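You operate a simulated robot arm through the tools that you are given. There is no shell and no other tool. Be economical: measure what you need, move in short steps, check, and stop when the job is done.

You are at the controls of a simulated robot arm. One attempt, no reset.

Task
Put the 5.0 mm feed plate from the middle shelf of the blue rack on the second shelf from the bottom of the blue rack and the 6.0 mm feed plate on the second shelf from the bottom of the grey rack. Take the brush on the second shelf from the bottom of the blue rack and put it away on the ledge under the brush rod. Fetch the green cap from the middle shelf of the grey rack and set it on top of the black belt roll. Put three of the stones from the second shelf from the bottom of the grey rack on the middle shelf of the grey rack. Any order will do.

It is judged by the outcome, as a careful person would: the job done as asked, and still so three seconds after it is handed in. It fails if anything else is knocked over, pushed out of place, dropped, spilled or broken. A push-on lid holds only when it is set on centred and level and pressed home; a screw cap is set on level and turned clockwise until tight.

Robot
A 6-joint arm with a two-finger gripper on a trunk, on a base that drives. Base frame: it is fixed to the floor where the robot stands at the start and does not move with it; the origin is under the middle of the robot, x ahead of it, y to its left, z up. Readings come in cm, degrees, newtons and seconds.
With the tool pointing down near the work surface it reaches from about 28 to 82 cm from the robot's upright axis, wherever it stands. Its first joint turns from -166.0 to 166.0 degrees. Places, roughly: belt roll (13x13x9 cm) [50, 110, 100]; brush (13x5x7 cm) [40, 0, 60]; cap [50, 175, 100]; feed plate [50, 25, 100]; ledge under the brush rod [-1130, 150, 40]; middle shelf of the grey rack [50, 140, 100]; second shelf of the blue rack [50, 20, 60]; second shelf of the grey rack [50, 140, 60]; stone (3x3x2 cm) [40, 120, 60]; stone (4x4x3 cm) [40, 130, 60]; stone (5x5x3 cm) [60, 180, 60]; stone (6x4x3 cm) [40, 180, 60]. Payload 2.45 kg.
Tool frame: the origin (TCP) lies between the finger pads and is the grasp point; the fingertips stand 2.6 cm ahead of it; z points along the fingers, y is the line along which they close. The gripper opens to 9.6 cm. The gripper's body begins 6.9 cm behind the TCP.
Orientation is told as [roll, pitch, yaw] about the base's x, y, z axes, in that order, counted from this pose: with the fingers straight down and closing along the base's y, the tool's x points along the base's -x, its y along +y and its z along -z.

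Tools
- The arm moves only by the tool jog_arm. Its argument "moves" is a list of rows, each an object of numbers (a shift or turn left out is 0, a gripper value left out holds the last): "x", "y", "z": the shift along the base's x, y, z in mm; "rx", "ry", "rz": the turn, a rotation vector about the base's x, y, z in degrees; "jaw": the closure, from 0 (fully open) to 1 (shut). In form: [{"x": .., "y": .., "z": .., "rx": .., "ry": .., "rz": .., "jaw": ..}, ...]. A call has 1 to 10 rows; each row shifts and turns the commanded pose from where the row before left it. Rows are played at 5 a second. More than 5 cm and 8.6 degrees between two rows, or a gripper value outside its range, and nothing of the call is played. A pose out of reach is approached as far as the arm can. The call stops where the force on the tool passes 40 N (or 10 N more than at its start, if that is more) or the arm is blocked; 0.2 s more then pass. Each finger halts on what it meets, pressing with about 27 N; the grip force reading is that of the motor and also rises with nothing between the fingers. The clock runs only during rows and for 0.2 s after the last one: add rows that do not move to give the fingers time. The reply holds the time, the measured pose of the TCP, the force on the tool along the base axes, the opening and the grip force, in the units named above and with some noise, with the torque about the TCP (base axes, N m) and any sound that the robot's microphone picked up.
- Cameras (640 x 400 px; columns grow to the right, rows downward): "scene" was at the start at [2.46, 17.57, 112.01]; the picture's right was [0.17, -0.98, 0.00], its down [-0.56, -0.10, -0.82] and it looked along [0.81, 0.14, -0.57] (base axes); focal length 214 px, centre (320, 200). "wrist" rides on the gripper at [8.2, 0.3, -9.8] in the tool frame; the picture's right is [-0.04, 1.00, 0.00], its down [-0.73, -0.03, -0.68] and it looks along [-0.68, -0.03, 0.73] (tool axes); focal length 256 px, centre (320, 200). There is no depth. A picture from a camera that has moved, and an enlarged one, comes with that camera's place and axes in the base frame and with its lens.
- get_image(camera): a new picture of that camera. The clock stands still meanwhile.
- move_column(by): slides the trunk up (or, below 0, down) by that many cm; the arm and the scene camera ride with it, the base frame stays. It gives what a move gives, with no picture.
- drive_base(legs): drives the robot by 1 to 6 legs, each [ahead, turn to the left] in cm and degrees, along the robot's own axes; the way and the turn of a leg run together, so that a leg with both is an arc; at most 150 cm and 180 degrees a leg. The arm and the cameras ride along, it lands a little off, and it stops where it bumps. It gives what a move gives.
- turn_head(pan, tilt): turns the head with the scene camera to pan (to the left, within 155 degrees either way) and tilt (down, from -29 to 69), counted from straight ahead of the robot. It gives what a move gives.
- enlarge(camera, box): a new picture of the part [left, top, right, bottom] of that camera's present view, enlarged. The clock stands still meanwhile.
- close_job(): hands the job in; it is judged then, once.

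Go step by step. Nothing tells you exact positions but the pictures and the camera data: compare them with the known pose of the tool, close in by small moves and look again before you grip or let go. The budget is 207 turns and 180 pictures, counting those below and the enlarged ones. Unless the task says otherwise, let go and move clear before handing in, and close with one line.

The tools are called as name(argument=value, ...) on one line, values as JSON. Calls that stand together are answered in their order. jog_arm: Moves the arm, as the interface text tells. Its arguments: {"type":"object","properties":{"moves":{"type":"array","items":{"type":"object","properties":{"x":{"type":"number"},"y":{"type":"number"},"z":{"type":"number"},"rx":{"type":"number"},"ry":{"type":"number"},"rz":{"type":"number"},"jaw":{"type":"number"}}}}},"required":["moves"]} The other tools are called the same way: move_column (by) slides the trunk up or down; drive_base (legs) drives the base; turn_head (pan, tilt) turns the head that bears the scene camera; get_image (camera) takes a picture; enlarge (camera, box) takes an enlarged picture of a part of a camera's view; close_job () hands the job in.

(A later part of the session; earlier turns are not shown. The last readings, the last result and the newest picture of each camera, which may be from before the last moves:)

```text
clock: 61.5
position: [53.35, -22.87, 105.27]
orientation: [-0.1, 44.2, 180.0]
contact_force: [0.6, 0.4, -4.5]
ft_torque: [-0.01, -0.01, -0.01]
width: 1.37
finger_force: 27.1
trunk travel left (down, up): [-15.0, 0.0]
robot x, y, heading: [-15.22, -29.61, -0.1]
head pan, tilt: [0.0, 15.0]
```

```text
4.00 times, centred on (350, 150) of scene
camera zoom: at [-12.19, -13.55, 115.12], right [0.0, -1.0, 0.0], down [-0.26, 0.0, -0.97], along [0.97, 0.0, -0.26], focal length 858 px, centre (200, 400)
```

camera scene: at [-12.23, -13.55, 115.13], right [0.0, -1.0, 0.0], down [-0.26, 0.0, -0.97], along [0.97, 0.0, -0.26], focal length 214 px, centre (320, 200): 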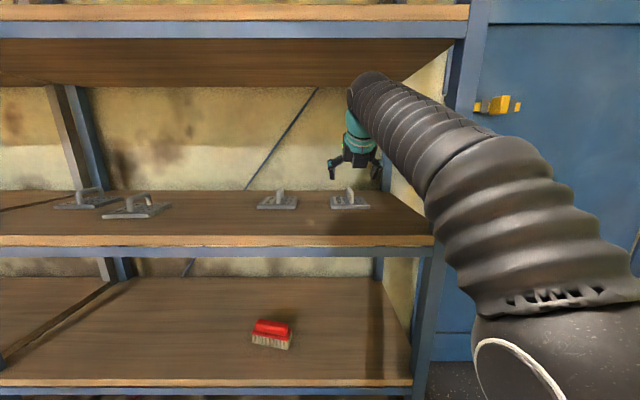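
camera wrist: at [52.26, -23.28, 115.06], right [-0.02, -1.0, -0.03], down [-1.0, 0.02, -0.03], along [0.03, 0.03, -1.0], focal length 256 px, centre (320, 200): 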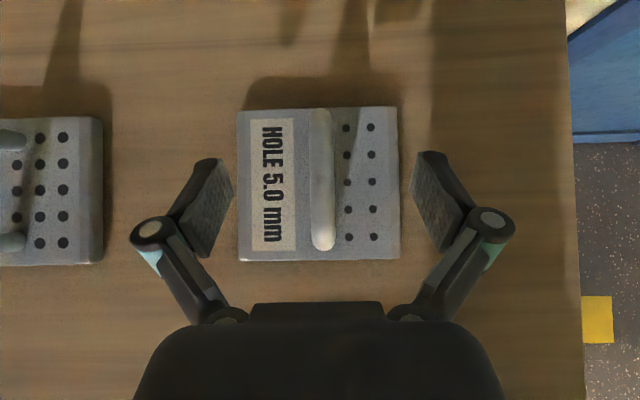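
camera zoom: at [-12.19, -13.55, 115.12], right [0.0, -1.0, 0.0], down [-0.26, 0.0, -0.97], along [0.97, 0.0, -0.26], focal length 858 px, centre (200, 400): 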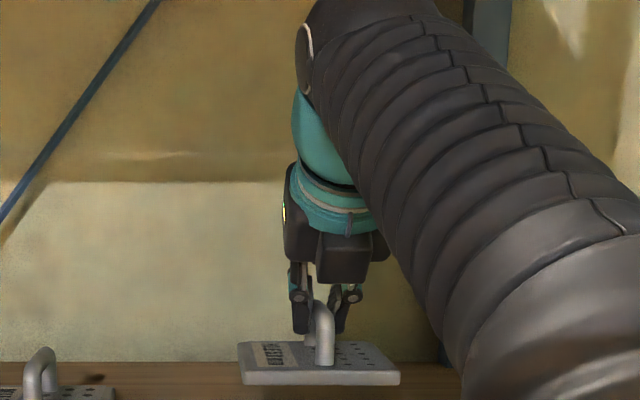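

The plate is held level, weighing about 0.5 kg. I'll withdraw the arm, back the base off, then lower.

jog_arm(moves=[{"x": -40}, {"x": -45}, {"x": -45}, {"x": -45}, {"x": -45}, {}])

drive_base(legs=[[-22, 0]])

move_column(by=-15)

jog_arm(moves=[{"z": -45}, {"z": -45}, {"z": -45}, {"z": -40}, {}])

get_image(camera="scene")

get_image(camera="wrist")

```text
clock: 62.9
position: [31.38, -23.02, 105.43]
orientation: [0.0, 44.4, -179.8]
contact_force: [1.0, -0.4, -3.7]
ft_torque: [0.02, 0.05, 0.01]
width: 1.36
finger_force: 26.6
trunk travel left (down, up): [-15.0, 0.0]
robot x, y, heading: [-15.23, -29.5, -0.2]
head pan, tilt: [0.0, 15.0]
```

```text
clock: 64.6
position: [9.09, -23.13, 105.45]
orientation: [0.0, 44.3, -179.7]
contact_force: [-0.1, 0.0, -4.2]
ft_torque: [-0.01, 0.02, 0.01]
width: 1.35
finger_force: 27.6
trunk travel left (down, up): [-15.0, 0.0]
robot x, y, heading: [-37.32, -29.79, 0.3]
head pan, tilt: [0.0, 15.0]
```

```text
clock: 66.4
position: [9.19, -23.23, 90.39]
orientation: [0.1, 44.3, -179.7]
contact_force: [-0.2, 0.2, -4.7]
ft_torque: [0.02, 0.03, 0.03]
width: 1.36
finger_force: 27.4
trunk travel left (down, up): [0.0, 15.0]
robot x, y, heading: [-37.57, -30.01, -0.1]
head pan, tilt: [0.0, 15.0]
```

```text
clock: 67.6
position: [9.04, -23.09, 72.86]
orientation: [-0.1, 44.4, -179.7]
contact_force: [-0.2, -0.1, -3.3]
ft_torque: [-0.02, 0.04, -0.04]
width: 1.34
finger_force: 27.2
trunk travel left (down, up): [0.0, 15.0]
robot x, y, heading: [-37.43, -29.93, -0.0]
head pan, tilt: [0.0, 15.0]
```

```text
143 pictures are left
camera scene: at [-34.51, -13.61, 100.13], right [0.0, -1.0, 0.0], down [-0.26, 0.0, -0.97], along [0.97, 0.0, -0.26], focal length 214 px, centre (320, 200)
```

scene: 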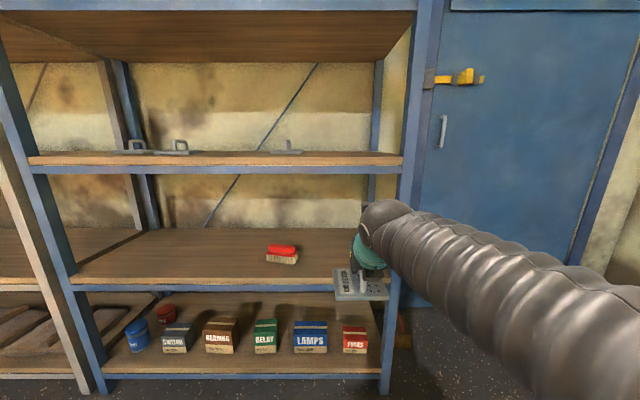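

```text
142 pictures are left
camera wrist: at [8.02, -23.49, 85.6], right [-0.02, -1.0, -0.03], down [-1.0, 0.02, -0.03], along [0.03, 0.03, -1.0], focal length 256 px, centre (320, 200)
```

wrist: 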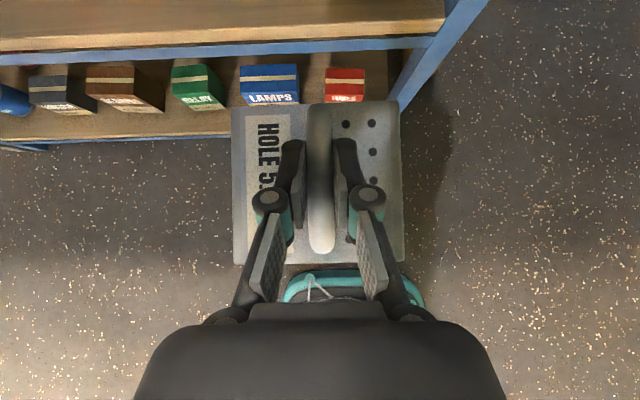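

I'll lower to just above the second shelf, drive in, then extend.

jog_arm(moves=[{"z": -40}, {"z": -35}, {}])

drive_base(legs=[[20, 0]])

get_image(camera="wrist")

get_image(camera="scene")

```text
clock: 68.4
position: [8.98, -23.24, 65.52]
orientation: [0.0, 44.3, -179.7]
contact_force: [-0.4, -0.4, -4.4]
ft_torque: [-0.02, 0.02, 0.03]
width: 1.35
finger_force: 26.7
trunk travel left (down, up): [0.0, 15.0]
robot x, y, heading: [-37.71, -29.58, -0.0]
head pan, tilt: [0.0, 15.0]
```

```text
clock: 70.0
position: [29.06, -23.06, 65.42]
orientation: [0.1, 44.3, -179.7]
contact_force: [-0.8, 0.3, -3.8]
ft_torque: [-0.02, 0.02, 0.03]
width: 1.35
finger_force: 26.7
trunk travel left (down, up): [0.0, 15.0]
robot x, y, heading: [-17.24, -29.78, 0.3]
head pan, tilt: [0.0, 15.0]
```

```text
141 pictures are left
camera wrist: at [28.06, -23.35, 78.22], right [-0.02, -1.0, -0.03], down [-1.0, 0.02, -0.03], along [0.03, 0.03, -1.0], focal length 256 px, centre (320, 200)
```

wrist: 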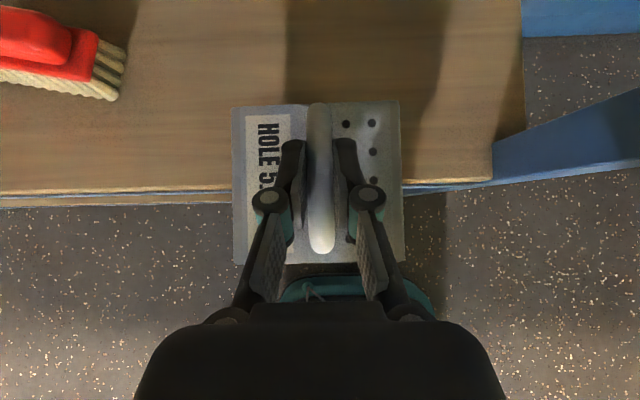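

```text
140 pictures are left
camera scene: at [-14.44, -13.55, 100.13], right [0.0, -1.0, 0.0], down [-0.26, 0.0, -0.97], along [0.97, 0.0, -0.26], focal length 214 px, centre (320, 200)
```

scene: 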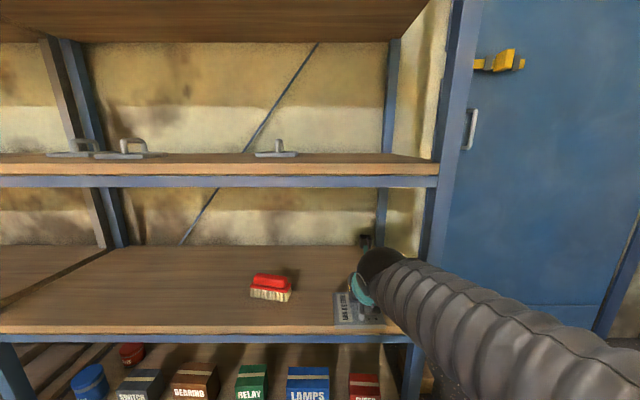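

jog_arm(moves=[{"x": 40}, {"x": 40}, {"x": 40}, {"x": 40}, {}])

get_image(camera="wrist")

get_image(camera="scene")

```text
clock: 71.2
position: [45.26, -23.17, 65.4]
orientation: [0.0, 44.3, -179.7]
contact_force: [0.3, -0.2, -3.8]
ft_torque: [0.0, 0.03, -0.02]
width: 1.34
finger_force: 27.4
trunk travel left (down, up): [0.0, 15.0]
robot x, y, heading: [-17.48, -29.38, 0.1]
head pan, tilt: [0.0, 15.0]
```

```text
139 pictures are left
camera wrist: at [44.25, -23.39, 78.19], right [-0.02, -1.0, -0.03], down [-1.0, 0.02, -0.03], along [0.03, 0.03, -1.0], focal length 256 px, centre (320, 200)
```

wrist: 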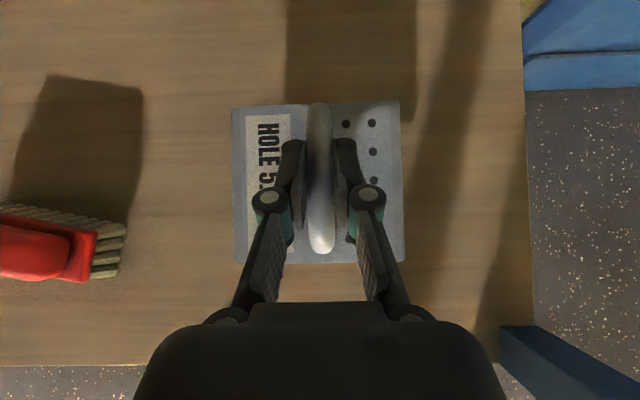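

```text
138 pictures are left
camera scene: at [-14.44, -13.55, 100.12], right [0.0, -1.0, 0.0], down [-0.26, 0.0, -0.97], along [0.97, 0.0, -0.26], focal length 214 px, centre (320, 200)
```

scene: 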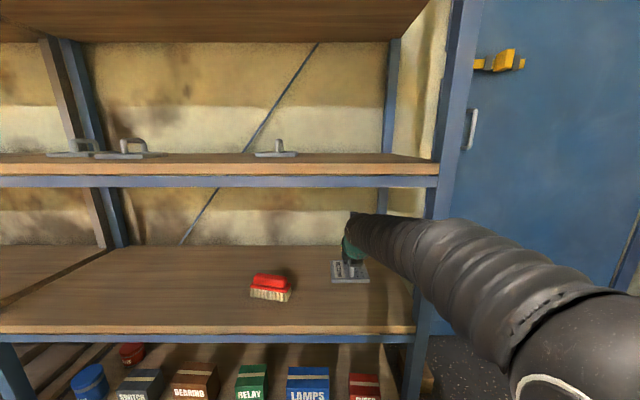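

Clear of the brush. Lowering in small steps until contact.

jog_arm(moves=[{"z": -15}, {"z": -10}, {"z": -5}, {"z": -3}, {}])

enlarge(camera="scene", box=[290, 220, 400, 300])

```text
clock: 72.4
position: [45.09, -23.06, 61.99]
orientation: [0.1, 44.2, -179.7]
contact_force: [0.5, 0.7, -3.6]
ft_torque: [-0.06, 0.05, 0.01]
width: 1.34
finger_force: 26.8
trunk travel left (down, up): [0.0, 15.0]
robot x, y, heading: [-17.39, -29.74, 0.3]
head pan, tilt: [0.0, 15.0]
```

```text
5.00 times, centred on (345, 260) of scene
camera zoom: at [-14.43, -13.55, 100.12], right [0.0, -1.0, 0.0], down [-0.26, 0.0, -0.97], along [0.97, 0.0, -0.26], focal length 1072 px, centre (195, -100)
```

zoom: 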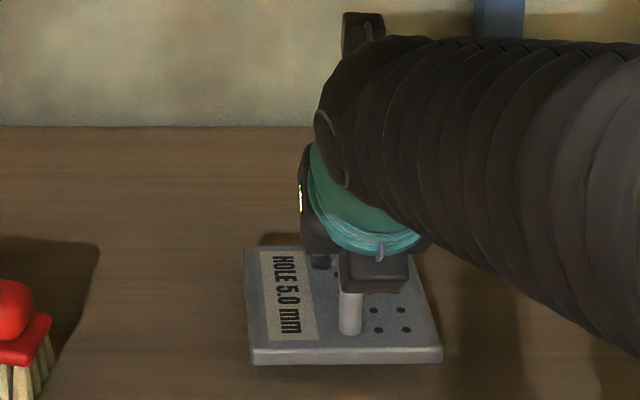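

jog_arm(moves=[{"z": -3}, {"z": -3}, {"z": -2}, {"z": -2}, {}])

```text
clock: 73.6
position: [45.12, -23.03, 61.02]
orientation: [-0.1, 44.3, -179.7]
contact_force: [0.8, 0.4, -3.8]
ft_torque: [-0.02, 0.01, 0.0]
width: 1.36
finger_force: 27.0
trunk travel left (down, up): [0.0, 15.0]
robot x, y, heading: [-17.65, -29.52, 0.0]
head pan, tilt: [0.0, 15.0]
```

jog_arm(moves=[{"z": -2}, {"z": -2}, {"z": -2}, {}])

enlarge(camera="scene", box=[290, 220, 400, 300])

```text
clock: 74.6
position: [45.02, -23.07, 60.56]
orientation: [-0.1, 44.3, -179.6]
contact_force: [0.0, 0.1, -4.9]
ft_torque: [0.01, 0.03, -0.03]
width: 1.35
finger_force: 27.5
trunk travel left (down, up): [0.0, 15.0]
robot x, y, heading: [-17.49, -29.29, 0.2]
head pan, tilt: [0.0, 15.0]
```

```text
5.00 times, centred on (345, 260) of scene
camera zoom: at [-14.43, -13.55, 100.13], right [0.0, -1.0, 0.0], down [-0.26, 0.0, -0.97], along [0.97, 0.0, -0.26], focal length 1072 px, centre (195, -100)
```

zoom: 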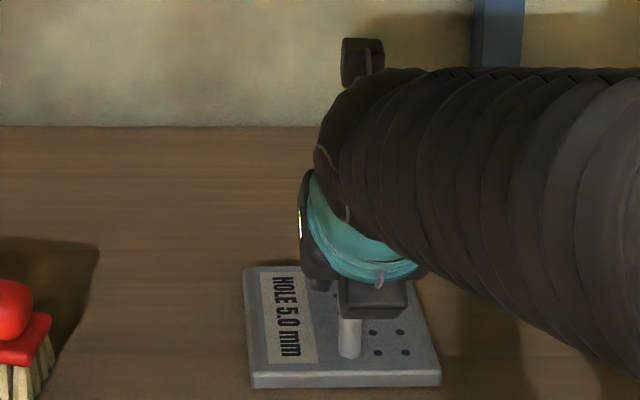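

jog_arm(moves=[{"z": -2}, {"z": -2}, {"z": -2}, {}])

jog_arm(moves=[{"z": -2}, {"z": -2}, {}])

```text
clock: 75.6
position: [45.06, -23.05, 60.33]
orientation: [-0.1, 44.8, -179.8]
contact_force: [-0.7, -2.3, 26.3]
ft_torque: [0.02, -0.66, -0.05]
width: 1.34
finger_force: 26.8
trunk travel left (down, up): [0.0, 15.0]
robot x, y, heading: [-17.92, -29.55, 0.2]
head pan, tilt: [0.0, 15.0]
```

```text
clock: 76.4
position: [45.09, -23.02, 59.75]
orientation: [-0.2, 44.6, -179.6]
contact_force: [0.7, -0.6, 24.4]
ft_torque: [0.0, -0.54, 0.03]
width: 1.27
finger_force: 27.2
trunk travel left (down, up): [0.0, 15.0]
robot x, y, heading: [-17.55, -29.42, 0.4]
head pan, tilt: [0.0, 15.0]
```

Contact found. I'll ease up a few mm, then open and retreat upward and back.

jog_arm(moves=[{"z": 4}, {}, {"jaw": 0.6}, {"jaw": 0.2}, {"jaw": 0}, {}, {}])

jog_arm(moves=[{"z": 20}, {"z": 20}, {"z": 5, "x": -30}, {"x": -40}, {"x": -40}, {"x": -40}, {}])

get_image(camera="wrist")

get_image(camera="scene")

```text
clock: 78.0
position: [45.04, -22.97, 59.98]
orientation: [-0.2, 44.2, -179.7]
contact_force: [0.2, -0.3, 0.3]
ft_torque: [-0.01, 0.03, -0.02]
width: 9.62
finger_force: 0.0
trunk travel left (down, up): [0.0, 15.0]
robot x, y, heading: [-17.42, -29.74, 0.0]
head pan, tilt: [0.0, 15.0]
```

```text
clock: 79.6
position: [30.1, -23.08, 64.5]
orientation: [0.0, 44.3, -179.7]
contact_force: [0.3, -0.8, 0.1]
ft_torque: [0.03, 0.01, -0.01]
width: 9.63
finger_force: 0.2
trunk travel left (down, up): [0.0, 15.0]
robot x, y, heading: [-17.42, -29.99, 0.3]
head pan, tilt: [0.0, 15.0]
```

```text
135 pictures are left
camera wrist: at [29.05, -23.34, 77.2], right [-0.02, -1.0, -0.03], down [-1.0, 0.02, -0.03], along [0.03, 0.03, -1.0], focal length 256 px, centre (320, 200)
```

wrist: 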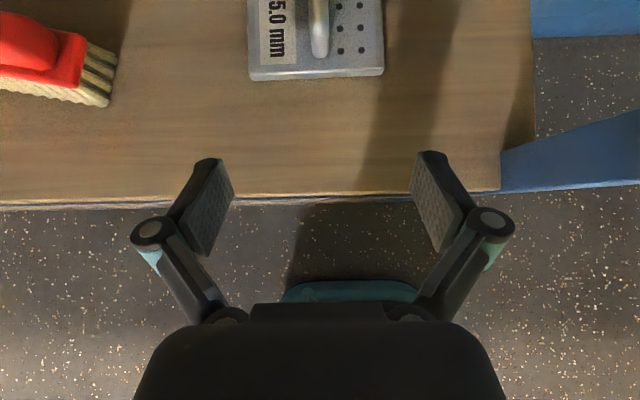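

```text
134 pictures are left
camera scene: at [-14.45, -13.56, 100.13], right [0.0, -1.0, 0.0], down [-0.26, 0.0, -0.97], along [0.97, 0.0, -0.26], focal length 214 px, centre (320, 200)
```

scene: 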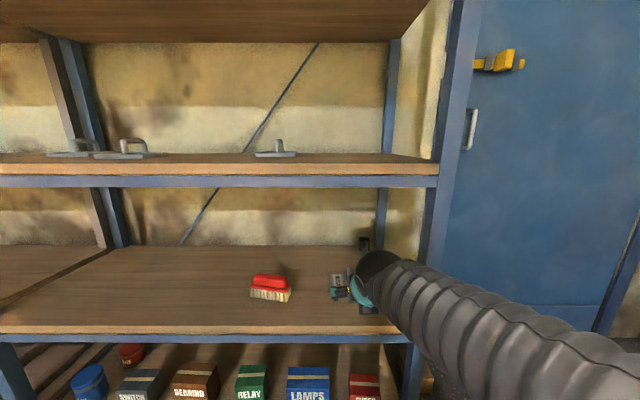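

5.0 plate is placed. Next I'll fetch the 6.0 plate: back off, move to y≈20, raise the trunk, and re-approach.

drive_base(legs=[[-25, 0], [0, 90], [48, 0], [0, -90]])

move_column(by=15)

jog_arm(moves=[{"z": 48}, {"z": 48}, {"z": 48}, {"z": 48}, {"z": 48}, {"z": 40, "y": 40}, {"y": 40}, {}])

drive_base(legs=[[25, 0]])

get_image(camera="wrist")

```text
clock: 91.5
position: [5.28, 24.11, 64.48]
orientation: [0.0, 44.3, 179.2]
contact_force: [1.1, -0.5, -0.3]
ft_torque: [0.0, -0.02, 0.0]
width: 9.59
finger_force: 0.1
trunk travel left (down, up): [0.0, 15.0]
robot x, y, heading: [-42.28, 18.42, -0.8]
head pan, tilt: [0.0, 15.0]
```

```text
clock: 93.3
position: [5.24, 24.17, 79.39]
orientation: [0.0, 44.4, 179.1]
contact_force: [0.4, -0.5, 0.3]
ft_torque: [-0.02, 0.01, -0.01]
width: 9.62
finger_force: 0.0
trunk travel left (down, up): [-15.0, 0.0]
robot x, y, heading: [-42.24, 18.59, -1.2]
head pan, tilt: [0.0, 15.0]
```

```text
refused: row 6 steps farther than a row can; nothing moved
```

```text
clock: 95.2
position: [29.9, 23.62, 79.36]
orientation: [0.0, 44.4, 179.2]
contact_force: [-13.6, -2.1, 1.0]
ft_torque: [0.25, -2.04, 0.11]
width: 9.6
finger_force: 0.1
trunk travel left (down, up): [-15.0, 0.0]
robot x, y, heading: [-17.59, 18.01, -0.9]
head pan, tilt: [0.0, 15.0]
stopped in leg 1: the force on the tool passed its limit at 97 N (the readings are from after the stop); the commanded pose is now the measured one
```

```text
133 pictures are left
camera wrist: at [28.79, 23.35, 92.17], right [-0.04, -1.0, -0.03], down [-1.0, 0.04, -0.03], along [0.03, 0.03, -1.0], focal length 256 px, centre (320, 200)
```

wrist: 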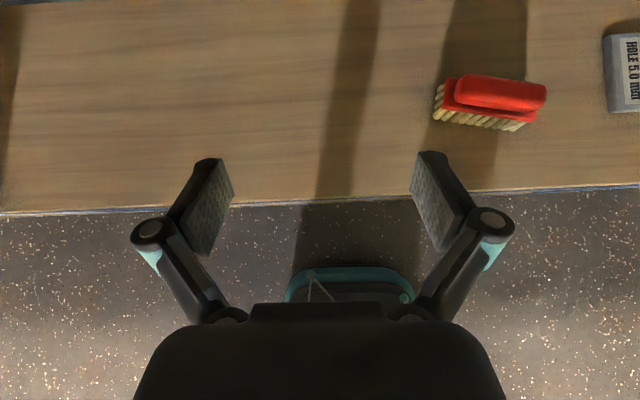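

The refused arm row meant I drove in at the wrong height and bumped the shelf edge. I'll back off and check that nothing was disturbed.

drive_base(legs=[[-25, 1]])

get_image(camera="scene")

```text
clock: 97.0
position: [5.13, 24.71, 79.31]
orientation: [0.0, 44.2, -179.6]
contact_force: [0.7, 0.0, 0.6]
ft_torque: [-0.02, 0.0, 0.0]
width: 9.61
finger_force: 0.0
trunk travel left (down, up): [-15.0, 0.0]
robot x, y, heading: [-42.47, 18.37, -0.0]
head pan, tilt: [0.0, 15.0]
```

```text
132 pictures are left
camera scene: at [-39.18, 34.37, 115.13], right [0.0, -1.0, 0.0], down [-0.26, 0.0, -0.97], along [0.97, 0.0, -0.26], focal length 214 px, centre (320, 200)
```

scene: 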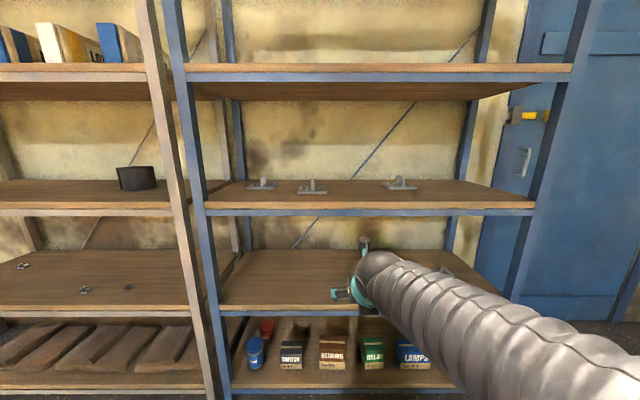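

All is still in place. Raising the arm properly before driving in.

jog_arm(moves=[{"z": 48}, {"z": 48}, {"z": 48}, {"z": 48}, {"z": 48}, {"z": 30, "y": 35}, {"y": 40}, {}])

```text
clock: 98.8
position: [5.16, 32.26, 106.33]
orientation: [0.0, 44.1, -179.9]
contact_force: [-0.4, -0.4, -0.2]
ft_torque: [0.0, 0.03, 0.01]
width: 9.58
finger_force: 0.0
trunk travel left (down, up): [-15.0, 0.0]
robot x, y, heading: [-42.33, 18.1, -0.1]
head pan, tilt: [0.0, 15.0]
```

drive_base(legs=[[25, 0]])

jog_arm(moves=[{"x": 40, "y": 20, "z": 5}, {"x": 35, "y": 20}, {}])

get_image(camera="wrist")

```text
clock: 100.6
position: [30.38, 32.18, 106.42]
orientation: [0.1, 44.3, -179.9]
contact_force: [-0.6, 0.8, -0.1]
ft_torque: [-0.02, -0.01, 0.02]
width: 9.6
finger_force: 0.0
trunk travel left (down, up): [-15.0, 0.0]
robot x, y, heading: [-17.52, 18.13, -0.1]
head pan, tilt: [0.0, 15.0]
```

```text
clock: 101.4
position: [37.87, 36.19, 106.68]
orientation: [-0.1, 44.2, -179.8]
contact_force: [-0.4, -0.6, -0.7]
ft_torque: [0.0, 0.0, 0.01]
width: 9.6
finger_force: 0.0
trunk travel left (down, up): [-15.0, 0.0]
robot x, y, heading: [-17.35, 18.36, -0.2]
head pan, tilt: [0.0, 15.0]
```

```text
131 pictures are left
camera wrist: at [36.86, 35.96, 119.54], right [-0.03, -1.0, -0.03], down [-1.0, 0.03, -0.02], along [0.02, 0.03, -1.0], focal length 256 px, centre (320, 200)
```

wrist: 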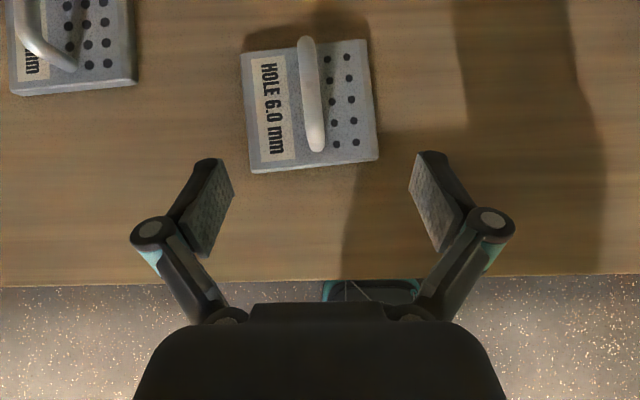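

The 6.0 handle is at about (45, 37.2), yawed about 4°. Moving over it.

jog_arm(moves=[{"x": 36, "y": 5, "rz": 3.7}, {"x": 34, "y": 4}, {"z": -15}, {}])

get_image(camera="wrist")

```text
clock: 102.4
position: [44.77, 37.08, 105.35]
orientation: [0.0, 44.1, -176.2]
contact_force: [0.2, 0.6, 0.3]
ft_torque: [0.02, 0.02, 0.01]
width: 9.62
finger_force: 0.1
trunk travel left (down, up): [-15.0, 0.0]
robot x, y, heading: [-17.13, 18.37, 0.1]
head pan, tilt: [0.0, 15.0]
```

```text
130 pictures are left
camera wrist: at [43.73, 36.71, 118.1], right [0.04, -1.0, -0.03], down [-1.0, -0.04, -0.02], along [0.02, 0.03, -1.0], focal length 256 px, centre (320, 200)
```

wrist: 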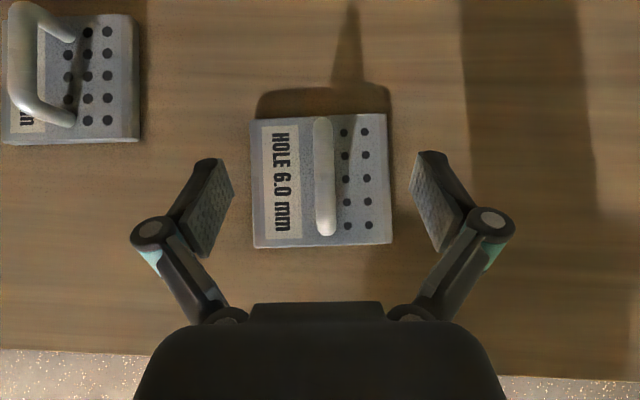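

jog_arm(moves=[{"x": 7, "y": -3}, {"z": -15}, {"z": -15}, {"z": -7}, {}])

get_image(camera="wrist")

```text
clock: 103.6
position: [45.41, 36.91, 101.67]
orientation: [0.0, 44.2, -176.3]
contact_force: [0.2, 0.0, -1.0]
ft_torque: [0.0, -0.01, 0.0]
width: 9.6
finger_force: 0.1
trunk travel left (down, up): [-15.0, 0.0]
robot x, y, heading: [-17.33, 18.11, 0.1]
head pan, tilt: [0.0, 15.0]
```

```text
129 pictures are left
camera wrist: at [44.48, 36.48, 114.39], right [0.04, -1.0, -0.03], down [-1.0, -0.04, -0.02], along [0.02, 0.03, -1.0], focal length 256 px, centre (320, 200)
```

wrist: 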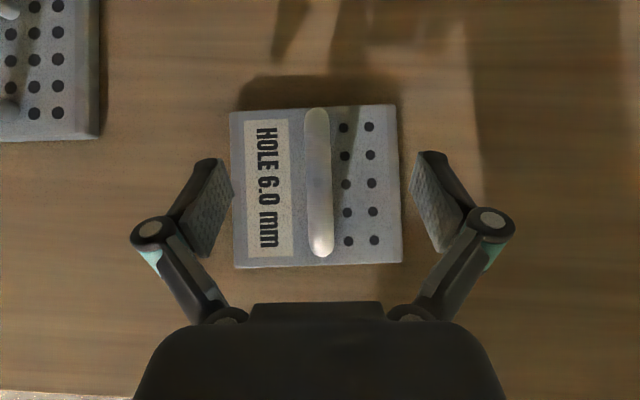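

Well centred. Closing and lifting.

jog_arm(moves=[{"z": -2, "jaw": 0.5}, {"jaw": 0.8}, {"jaw": 1}, {}, {}, {}, {}])

jog_arm(moves=[{"z": 20}, {"z": 20}, {}])

get_image(camera="wrist")

```text
clock: 105.2
position: [45.44, 36.79, 101.43]
orientation: [0.0, 44.2, -176.2]
contact_force: [0.6, 1.2, 0.2]
ft_torque: [0.03, -0.12, 0.01]
width: 1.35
finger_force: 27.0
trunk travel left (down, up): [-15.0, 0.0]
robot x, y, heading: [-17.02, 18.15, -0.1]
head pan, tilt: [0.0, 15.0]
```

```text
clock: 106.0
position: [45.48, 36.94, 105.36]
orientation: [0.0, 44.1, -176.2]
contact_force: [-0.4, 0.0, -4.3]
ft_torque: [-0.03, 0.06, -0.01]
width: 1.34
finger_force: 27.1
trunk travel left (down, up): [-15.0, 0.0]
robot x, y, heading: [-17.32, 18.4, 0.0]
head pan, tilt: [0.0, 15.0]
```

```text
128 pictures are left
camera wrist: at [44.47, 36.52, 118.22], right [0.04, -1.0, -0.03], down [-1.0, -0.04, -0.02], along [0.02, 0.03, -1.0], focal length 256 px, centre (320, 200)
```

wrist: 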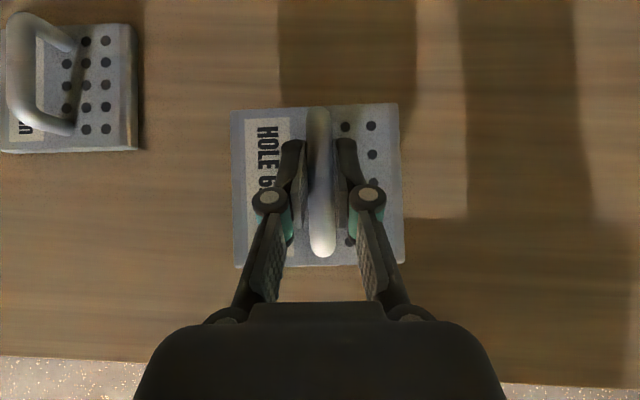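

Held. I'll withdraw and move to the grey rack.

jog_arm(moves=[{"x": -40, "z": 5}, {"x": -40}, {"x": -40}, {"x": -35}, {}])

drive_base(legs=[[-30, 0], [0, 90], [70, 0], [0, -90]])

turn_head(pan=15, tilt=20)

get_image(camera="scene")

```text
clock: 107.2
position: [29.9, 36.85, 106.02]
orientation: [0.0, 44.1, -176.1]
contact_force: [-0.4, 0.1, -3.6]
ft_torque: [-0.01, 0.01, 0.0]
width: 1.34
finger_force: 27.4
trunk travel left (down, up): [-15.0, 0.0]
robot x, y, heading: [-17.34, 18.06, -0.1]
head pan, tilt: [0.0, 15.0]
```

```text
clock: 120.3
position: [0.53, 107.43, 106.0]
orientation: [0.0, 44.1, -176.5]
contact_force: [0.1, 0.0, -3.5]
ft_torque: [0.01, 0.04, 0.0]
width: 1.36
finger_force: 26.7
trunk travel left (down, up): [-15.0, 0.0]
robot x, y, heading: [-46.96, 89.26, -0.4]
head pan, tilt: [0.0, 15.0]
```

```text
clock: 121.1
position: [0.54, 107.34, 105.99]
orientation: [0.0, 44.0, -176.6]
contact_force: [-0.6, -0.3, -4.6]
ft_torque: [-0.01, 0.04, 0.0]
width: 1.34
finger_force: 26.5
trunk travel left (down, up): [-15.0, 0.0]
robot x, y, heading: [-46.73, 89.44, -0.4]
head pan, tilt: [15.0, 20.0]
```

```text
127 pictures are left
camera scene: at [-43.87, 107.51, 114.31], right [0.25, -0.97, 0.0], down [-0.33, -0.09, -0.94], along [0.91, 0.24, -0.34], focal length 214 px, centre (320, 200)
```

scene: 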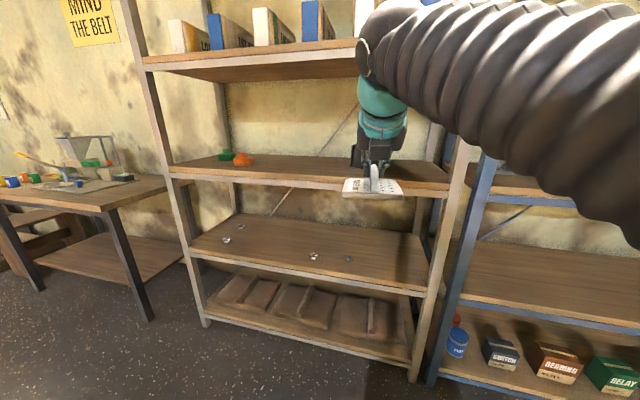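

Grey rack: stones at about (39,116), (37,131), (38,180) and one behind. I'll lower and place the 6.0 plate at about (46, 98) on the second shelf.

move_column(by=-15)

jog_arm(moves=[{"z": -40, "y": -20, "rz": -3.7}, {"z": -45, "y": -20}, {"z": -45, "y": -20}, {"z": -45, "y": -10}, {"z": -45, "y": -10}, {"z": -35}, {}])

get_image(camera="scene")

```text
clock: 122.9
position: [0.52, 107.29, 90.97]
orientation: [-0.1, 44.1, -176.5]
contact_force: [0.2, -0.1, -3.7]
ft_torque: [0.03, 0.03, 0.0]
width: 1.36
finger_force: 27.1
trunk travel left (down, up): [0.0, 15.0]
robot x, y, heading: [-46.91, 88.94, -0.1]
head pan, tilt: [15.0, 20.0]
```

```text
clock: 124.5
position: [0.41, 99.24, 65.45]
orientation: [0.0, 44.1, 179.8]
contact_force: [0.6, -0.6, -4.1]
ft_torque: [0.01, 0.01, 0.01]
width: 1.33
finger_force: 27.1
trunk travel left (down, up): [0.0, 15.0]
robot x, y, heading: [-46.98, 89.34, -0.3]
head pan, tilt: [15.0, 20.0]
```

```text
126 pictures are left
camera scene: at [-43.88, 107.51, 99.31], right [0.25, -0.97, 0.0], down [-0.33, -0.09, -0.94], along [0.91, 0.24, -0.34], focal length 214 px, centre (320, 200)
```

scene: 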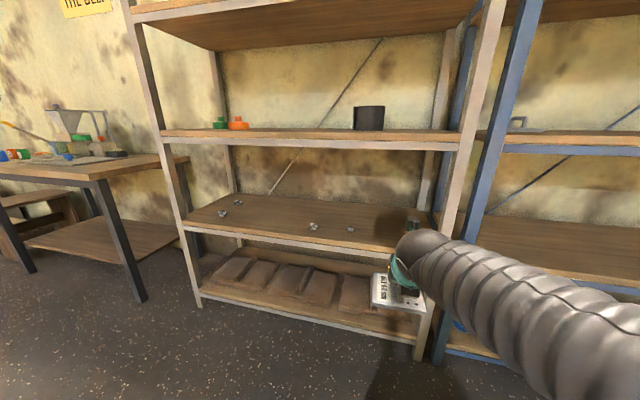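

drive_base(legs=[[29, 0]])

get_image(camera="wrist")

get_image(camera="scene")

```text
clock: 126.5
position: [29.05, 99.42, 65.53]
orientation: [0.0, 44.1, -180.0]
contact_force: [-0.3, -0.4, -3.9]
ft_torque: [-0.02, 0.02, -0.02]
width: 1.34
finger_force: 26.8
trunk travel left (down, up): [0.0, 15.0]
robot x, y, heading: [-17.98, 88.84, -0.7]
head pan, tilt: [15.0, 20.0]
```

```text
125 pictures are left
camera wrist: at [28.04, 99.05, 78.27], right [-0.03, -1.0, -0.03], down [-1.0, 0.03, -0.02], along [0.02, 0.03, -1.0], focal length 256 px, centre (320, 200)
```

wrist: 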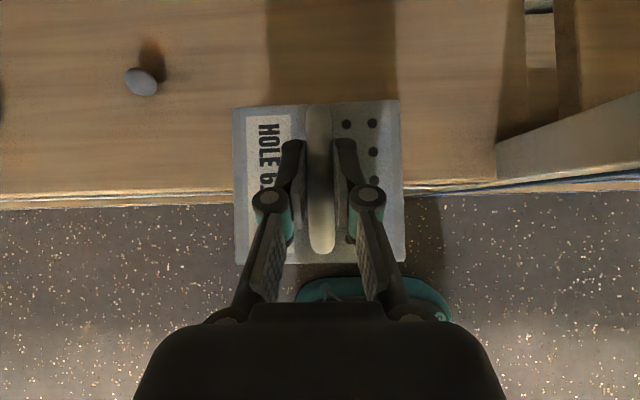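

```text
124 pictures are left
camera scene: at [-15.3, 107.38, 99.31], right [0.26, -0.97, 0.0], down [-0.33, -0.09, -0.94], along [0.91, 0.24, -0.34], focal length 214 px, centre (320, 200)
```

scene: 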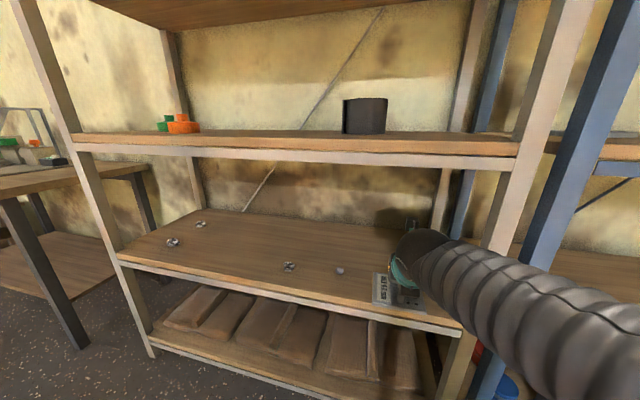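

jog_arm(moves=[{"x": 40, "y": -4}, {"x": 40, "y": -4}, {"x": 40, "y": -4}, {"x": 40}, {}])

jog_arm(moves=[{"z": -20}, {"z": -15}, {"z": -8}, {"z": -3}, {"z": -2}, {}])

get_image(camera="wrist")

```text
clock: 127.7
position: [45.06, 98.02, 65.4]
orientation: [0.0, 44.1, -180.0]
contact_force: [0.2, 0.5, -4.2]
ft_torque: [-0.05, 0.02, -0.03]
width: 1.35
finger_force: 26.8
trunk travel left (down, up): [0.0, 15.0]
robot x, y, heading: [-17.67, 88.35, 0.1]
head pan, tilt: [15.0, 20.0]
```

```text
clock: 129.1
position: [45.0, 97.98, 60.7]
orientation: [0.0, 44.1, -180.1]
contact_force: [-0.1, -0.4, -3.4]
ft_torque: [-0.01, 0.01, 0.03]
width: 1.34
finger_force: 26.9
trunk travel left (down, up): [0.0, 15.0]
robot x, y, heading: [-18.15, 89.08, 0.1]
head pan, tilt: [15.0, 20.0]
```

```text
123 pictures are left
camera wrist: at [44.05, 97.85, 73.46], right [-0.03, -1.0, -0.03], down [-1.0, 0.03, -0.02], along [0.02, 0.03, -1.0], focal length 256 px, centre (320, 200)
```

wrist: 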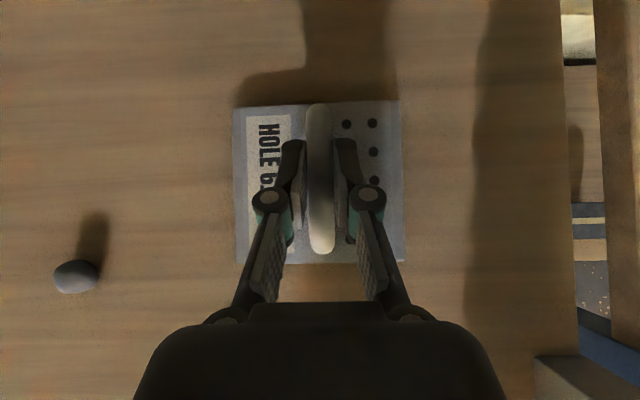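

jog_arm(moves=[{"z": -1.5}, {"z": -1.5}, {}])

jog_arm(moves=[{"z": -1}, {}])

```text
clock: 129.8
position: [45.11, 98.18, 60.46]
orientation: [0.0, 44.1, -180.0]
contact_force: [1.1, -1.6, 3.1]
ft_torque: [-0.03, 0.25, -0.01]
width: 1.36
finger_force: 27.1
trunk travel left (down, up): [0.0, 15.0]
robot x, y, heading: [-18.16, 88.71, -0.0]
head pan, tilt: [15.0, 20.0]
```

```text
clock: 130.4
position: [45.05, 98.22, 60.46]
orientation: [0.0, 44.3, -180.0]
contact_force: [4.1, -1.3, 9.7]
ft_torque: [-0.06, 0.47, -0.02]
width: 1.38
finger_force: 27.7
trunk travel left (down, up): [0.0, 15.0]
robot x, y, heading: [-18.01, 89.07, -0.1]
head pan, tilt: [15.0, 20.0]
```

Contact. I'll release and rise.

jog_arm(moves=[{"jaw": 0.6}, {"jaw": 0.2}, {"jaw": 0}, {}, {"z": 20}, {"z": 25}, {}])

get_image(camera="wrist")

```text
clock: 132.1
position: [44.94, 98.08, 64.9]
orientation: [0.0, 44.1, 180.0]
contact_force: [0.1, -0.1, -1.1]
ft_torque: [0.0, -0.01, 0.02]
width: 9.62
finger_force: 0.1
trunk travel left (down, up): [0.0, 15.0]
robot x, y, heading: [-18.13, 88.64, -0.3]
head pan, tilt: [15.0, 20.0]
```

```text
122 pictures are left
camera wrist: at [44.04, 97.82, 77.58], right [-0.03, -1.0, -0.03], down [-1.0, 0.03, -0.02], along [0.02, 0.03, -1.0], focal length 256 px, centre (320, 200)
```

wrist: 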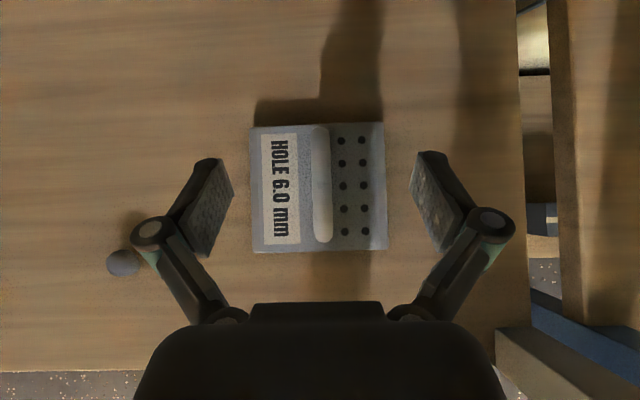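

Plate is down safely. Next is the small stone at about (39.5, 114); I'll move above it.

jog_arm(moves=[{"z": 5, "y": 20}, {"y": 40, "x": -15}, {"y": 40, "x": -20}, {"y": 40, "x": -20}, {"y": 20}, {}])

get_image(camera="wrist")

get_image(camera="scene")

```text
clock: 133.4
position: [39.58, 114.19, 65.29]
orientation: [0.0, 44.2, -180.0]
contact_force: [-0.1, 0.0, 0.0]
ft_torque: [-0.01, 0.03, -0.04]
width: 9.6
finger_force: 0.0
trunk travel left (down, up): [0.0, 15.0]
robot x, y, heading: [-17.97, 88.93, -0.6]
head pan, tilt: [15.0, 20.0]
```

```text
121 pictures are left
camera wrist: at [38.51, 113.89, 78.0], right [-0.03, -1.0, -0.03], down [-1.0, 0.03, -0.02], along [0.02, 0.03, -1.0], focal length 256 px, centre (320, 200)
```

wrist: 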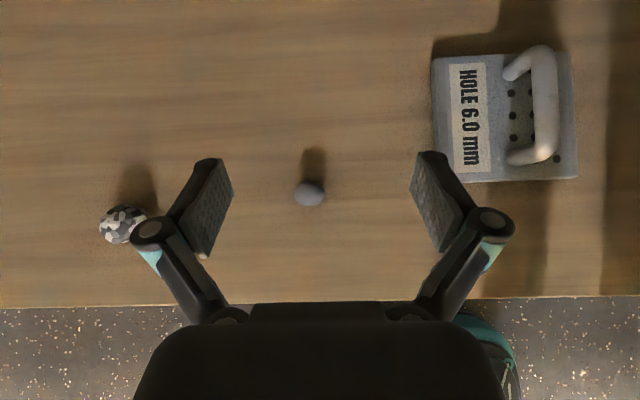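

```text
120 pictures are left
camera scene: at [-15.31, 107.38, 99.31], right [0.26, -0.97, 0.0], down [-0.33, -0.09, -0.94], along [0.91, 0.24, -0.34], focal length 214 px, centre (320, 200)
```

scene: 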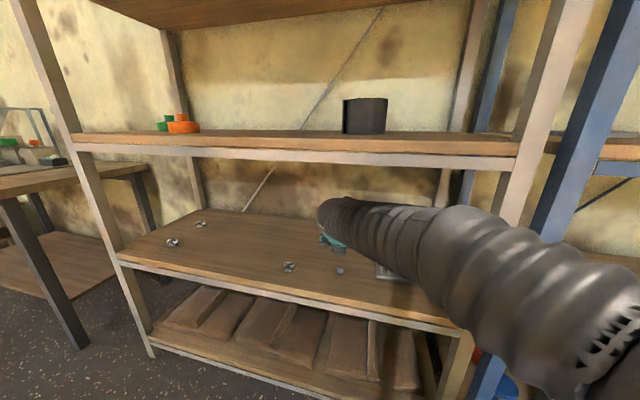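

Grey pebble at (39.4, 115.4), patterned stone at (37, 131). I'll descend on the pebble.

jog_arm(moves=[{"x": -10, "y": 12}, {"z": -20}, {"z": -20}, {"z": -20}, {}])

get_image(camera="wrist")

enlarge(camera="scene", box=[290, 200, 410, 280])

```text
clock: 134.7
position: [38.5, 115.27, 59.43]
orientation: [-0.1, 44.2, -180.0]
contact_force: [0.1, -0.4, -0.5]
ft_torque: [-0.03, 0.02, 0.01]
width: 9.58
finger_force: 0.0
trunk travel left (down, up): [0.0, 15.0]
robot x, y, heading: [-17.78, 89.4, -0.3]
head pan, tilt: [15.0, 20.0]
```

```text
119 pictures are left
camera wrist: at [37.48, 115.03, 72.05], right [-0.03, -1.0, -0.03], down [-1.0, 0.03, -0.02], along [0.02, 0.03, -1.0], focal length 256 px, centre (320, 200)
```

wrist: 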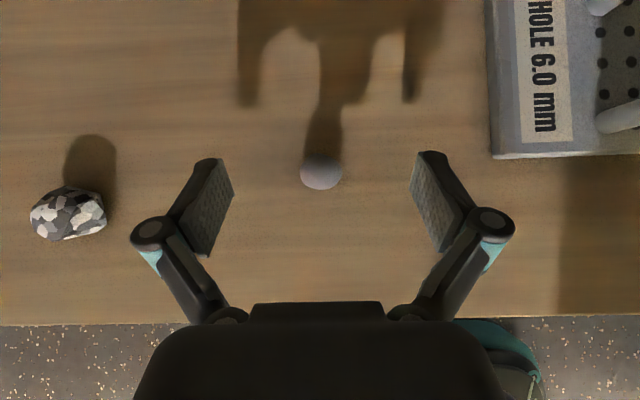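

```text
5.00 times, centred on (350, 240) of scene
camera zoom: at [-15.31, 107.38, 99.31], right [0.26, -0.97, 0.0], down [-0.33, -0.09, -0.94], along [0.91, 0.24, -0.34], focal length 1072 px, centre (170, 0)
```

zoom: 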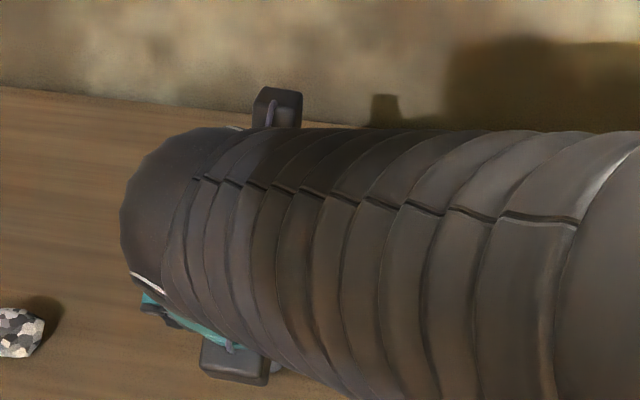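

jog_arm(moves=[{"z": -5}, {"z": -4}, {"z": -2}, {"z": -2}, {}])

```text
clock: 135.8
position: [38.53, 115.38, 57.97]
orientation: [0.1, 44.1, -180.0]
contact_force: [0.6, -0.6, 0.2]
ft_torque: [-0.02, -0.01, -0.01]
width: 9.6
finger_force: 0.0
trunk travel left (down, up): [0.0, 15.0]
robot x, y, heading: [-18.4, 88.85, -0.2]
head pan, tilt: [15.0, 20.0]
```

jog_arm(moves=[{"z": -2}, {}])

jog_arm(moves=[{"jaw": 0.4}, {"jaw": 0.7}, {"jaw": 1}, {}, {}, {}])

get_image(camera="wrist")

```text
clock: 136.4
position: [38.57, 115.3, 57.81]
orientation: [0.0, 44.3, -180.1]
contact_force: [0.6, 0.3, 0.0]
ft_torque: [0.0, 0.0, -0.01]
width: 9.58
finger_force: 0.0
trunk travel left (down, up): [0.0, 15.0]
robot x, y, heading: [-18.07, 89.14, 0.2]
head pan, tilt: [15.0, 20.0]
```

```text
clock: 137.8
position: [38.51, 115.31, 57.78]
orientation: [-0.1, 44.1, -180.0]
contact_force: [-0.7, 0.1, 0.2]
ft_torque: [0.04, 0.03, -0.01]
width: 2.5
finger_force: 26.6
trunk travel left (down, up): [0.0, 15.0]
robot x, y, heading: [-18.23, 88.93, -0.1]
head pan, tilt: [15.0, 20.0]
```

```text
117 pictures are left
camera wrist: at [37.5, 115.03, 70.58], right [-0.03, -1.0, -0.03], down [-1.0, 0.03, -0.02], along [0.02, 0.03, -1.0], focal length 256 px, centre (320, 200)
```

wrist: 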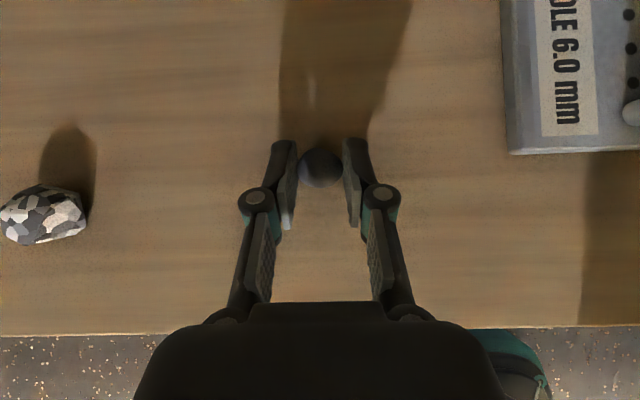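

Pebble gripped. I'll lift and check, then withdraw.

jog_arm(moves=[{"z": 20}, {"z": 40}, {"x": -40}, {"x": -40}, {"x": -20}, {}])

get_image(camera="wrist")

```text
clock: 139.2
position: [28.39, 115.37, 63.82]
orientation: [0.0, 44.1, -180.0]
contact_force: [0.3, 0.0, -0.1]
ft_torque: [-0.01, 0.02, -0.01]
width: 2.5
finger_force: 27.0
trunk travel left (down, up): [0.0, 15.0]
robot x, y, heading: [-18.38, 88.96, -0.5]
head pan, tilt: [15.0, 20.0]
```

```text
116 pictures are left
camera wrist: at [27.5, 115.03, 76.61], right [-0.03, -1.0, -0.03], down [-1.0, 0.03, -0.02], along [0.02, 0.03, -1.0], focal length 256 px, centre (320, 200)
```

wrist: 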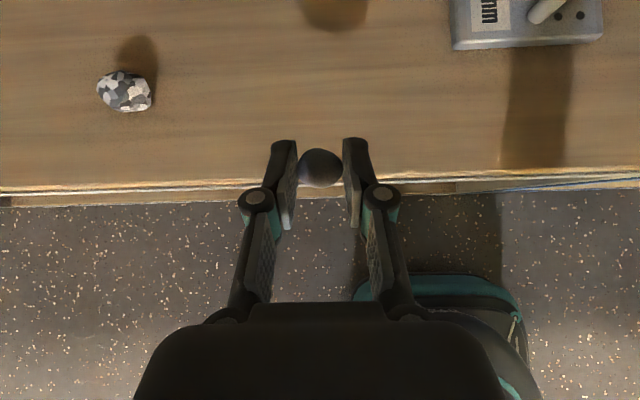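

drive_base(legs=[[-29, 0], [0, 90], [30, 0], [0, -90]])

move_column(by=15)

jog_arm(moves=[{"z": 48}, {"z": 48}, {"z": 48}, {"z": 48}, {"z": 48}, {"z": 48}, {}])

get_image(camera="scene")

```text
clock: 150.5
position: [-0.53, 145.82, 63.88]
orientation: [0.0, 44.0, -179.4]
contact_force: [0.3, 0.0, -0.2]
ft_torque: [0.01, 0.01, -0.03]
width: 2.49
finger_force: 26.6
trunk travel left (down, up): [0.0, 15.0]
robot x, y, heading: [-46.5, 118.93, 0.5]
head pan, tilt: [15.0, 20.0]
```

```text
clock: 152.3
position: [-0.52, 145.83, 78.86]
orientation: [-0.1, 44.1, -179.3]
contact_force: [0.3, 0.5, 1.1]
ft_torque: [0.01, 0.0, 0.01]
width: 2.49
finger_force: 26.9
trunk travel left (down, up): [-15.0, 0.0]
robot x, y, heading: [-46.74, 118.99, 0.2]
head pan, tilt: [15.0, 20.0]
```

```text
clock: 153.9
position: [-0.46, 145.75, 107.69]
orientation: [0.1, 44.1, -179.3]
contact_force: [-0.1, -0.2, -1.3]
ft_torque: [-0.03, -0.02, 0.0]
width: 2.52
finger_force: 26.9
trunk travel left (down, up): [-15.0, 0.0]
robot x, y, heading: [-47.07, 118.93, 0.3]
head pan, tilt: [15.0, 20.0]
```

```text
115 pictures are left
camera scene: at [-44.29, 137.42, 114.31], right [0.27, -0.96, 0.0], down [-0.33, -0.09, -0.94], along [0.91, 0.25, -0.34], focal length 214 px, centre (320, 200)
```

scene: 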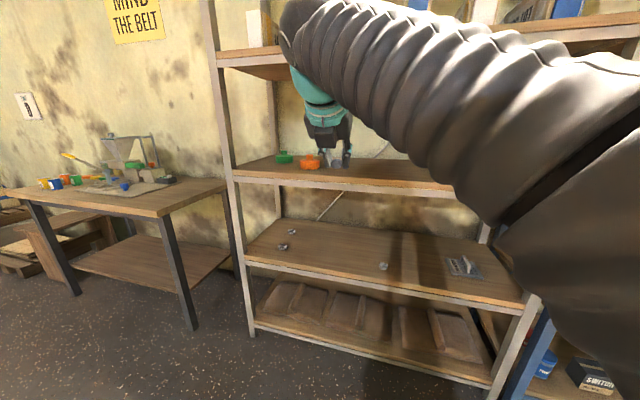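

Driving in to the middle shelf, stone going to about (40, 146).

drive_base(legs=[[29, 0]])

jog_arm(moves=[{"x": 40}, {"x": 40, "z": -10}, {"x": 20, "z": -20}, {}])

get_image(camera="wrist")

```text
clock: 155.9
position: [28.51, 146.14, 107.63]
orientation: [0.0, 44.0, -179.3]
contact_force: [-1.1, 0.5, -0.4]
ft_torque: [0.01, 0.02, -0.01]
width: 2.51
finger_force: 27.0
trunk travel left (down, up): [-15.0, 0.0]
robot x, y, heading: [-17.9, 119.29, 0.5]
head pan, tilt: [15.0, 20.0]
```

```text
clock: 156.9
position: [38.45, 146.11, 104.59]
orientation: [-0.1, 44.1, -179.3]
contact_force: [0.9, -0.2, -0.2]
ft_torque: [-0.01, 0.01, 0.03]
width: 2.48
finger_force: 26.9
trunk travel left (down, up): [-15.0, 0.0]
robot x, y, heading: [-18.04, 119.3, 0.5]
head pan, tilt: [15.0, 20.0]
```

```text
114 pictures are left
camera wrist: at [37.47, 145.81, 117.43], right [-0.02, -1.0, -0.03], down [-1.0, 0.02, -0.02], along [0.02, 0.03, -1.0], focal length 256 px, centre (320, 200)
```

wrist: 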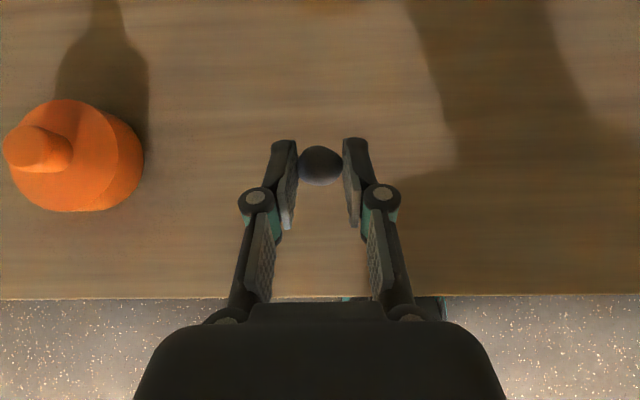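

jog_arm(moves=[{"z": -25}, {"z": -20}, {"z": -8}, {"z": -2}, {}])

```text
clock: 158.1
position: [38.41, 146.01, 99.1]
orientation: [0.1, 44.2, -179.4]
contact_force: [-0.1, 0.3, 0.0]
ft_torque: [0.01, 0.01, -0.02]
width: 2.53
finger_force: 26.7
trunk travel left (down, up): [-15.0, 0.0]
robot x, y, heading: [-18.04, 119.23, 0.0]
head pan, tilt: [15.0, 20.0]
```

jog_arm(moves=[{"z": -2}, {"z": -1.5}, {}])

get_image(camera="wrist")

```text
clock: 158.9
position: [38.42, 146.08, 98.79]
orientation: [0.0, 44.3, -179.3]
contact_force: [1.3, -0.2, 0.7]
ft_torque: [0.06, 0.01, -0.02]
width: 2.5
finger_force: 27.3
trunk travel left (down, up): [-15.0, 0.0]
robot x, y, heading: [-18.03, 119.39, 0.6]
head pan, tilt: [15.0, 20.0]
```

```text
113 pictures are left
camera wrist: at [37.46, 145.81, 111.51], right [-0.02, -1.0, -0.03], down [-1.0, 0.02, -0.02], along [0.02, 0.03, -1.0], focal length 256 px, centre (320, 200)
```

wrist: 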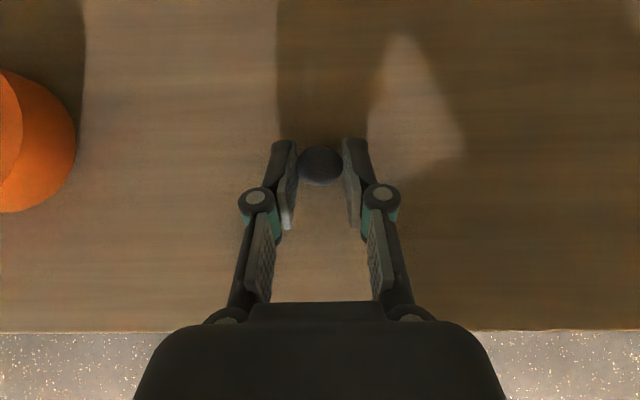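

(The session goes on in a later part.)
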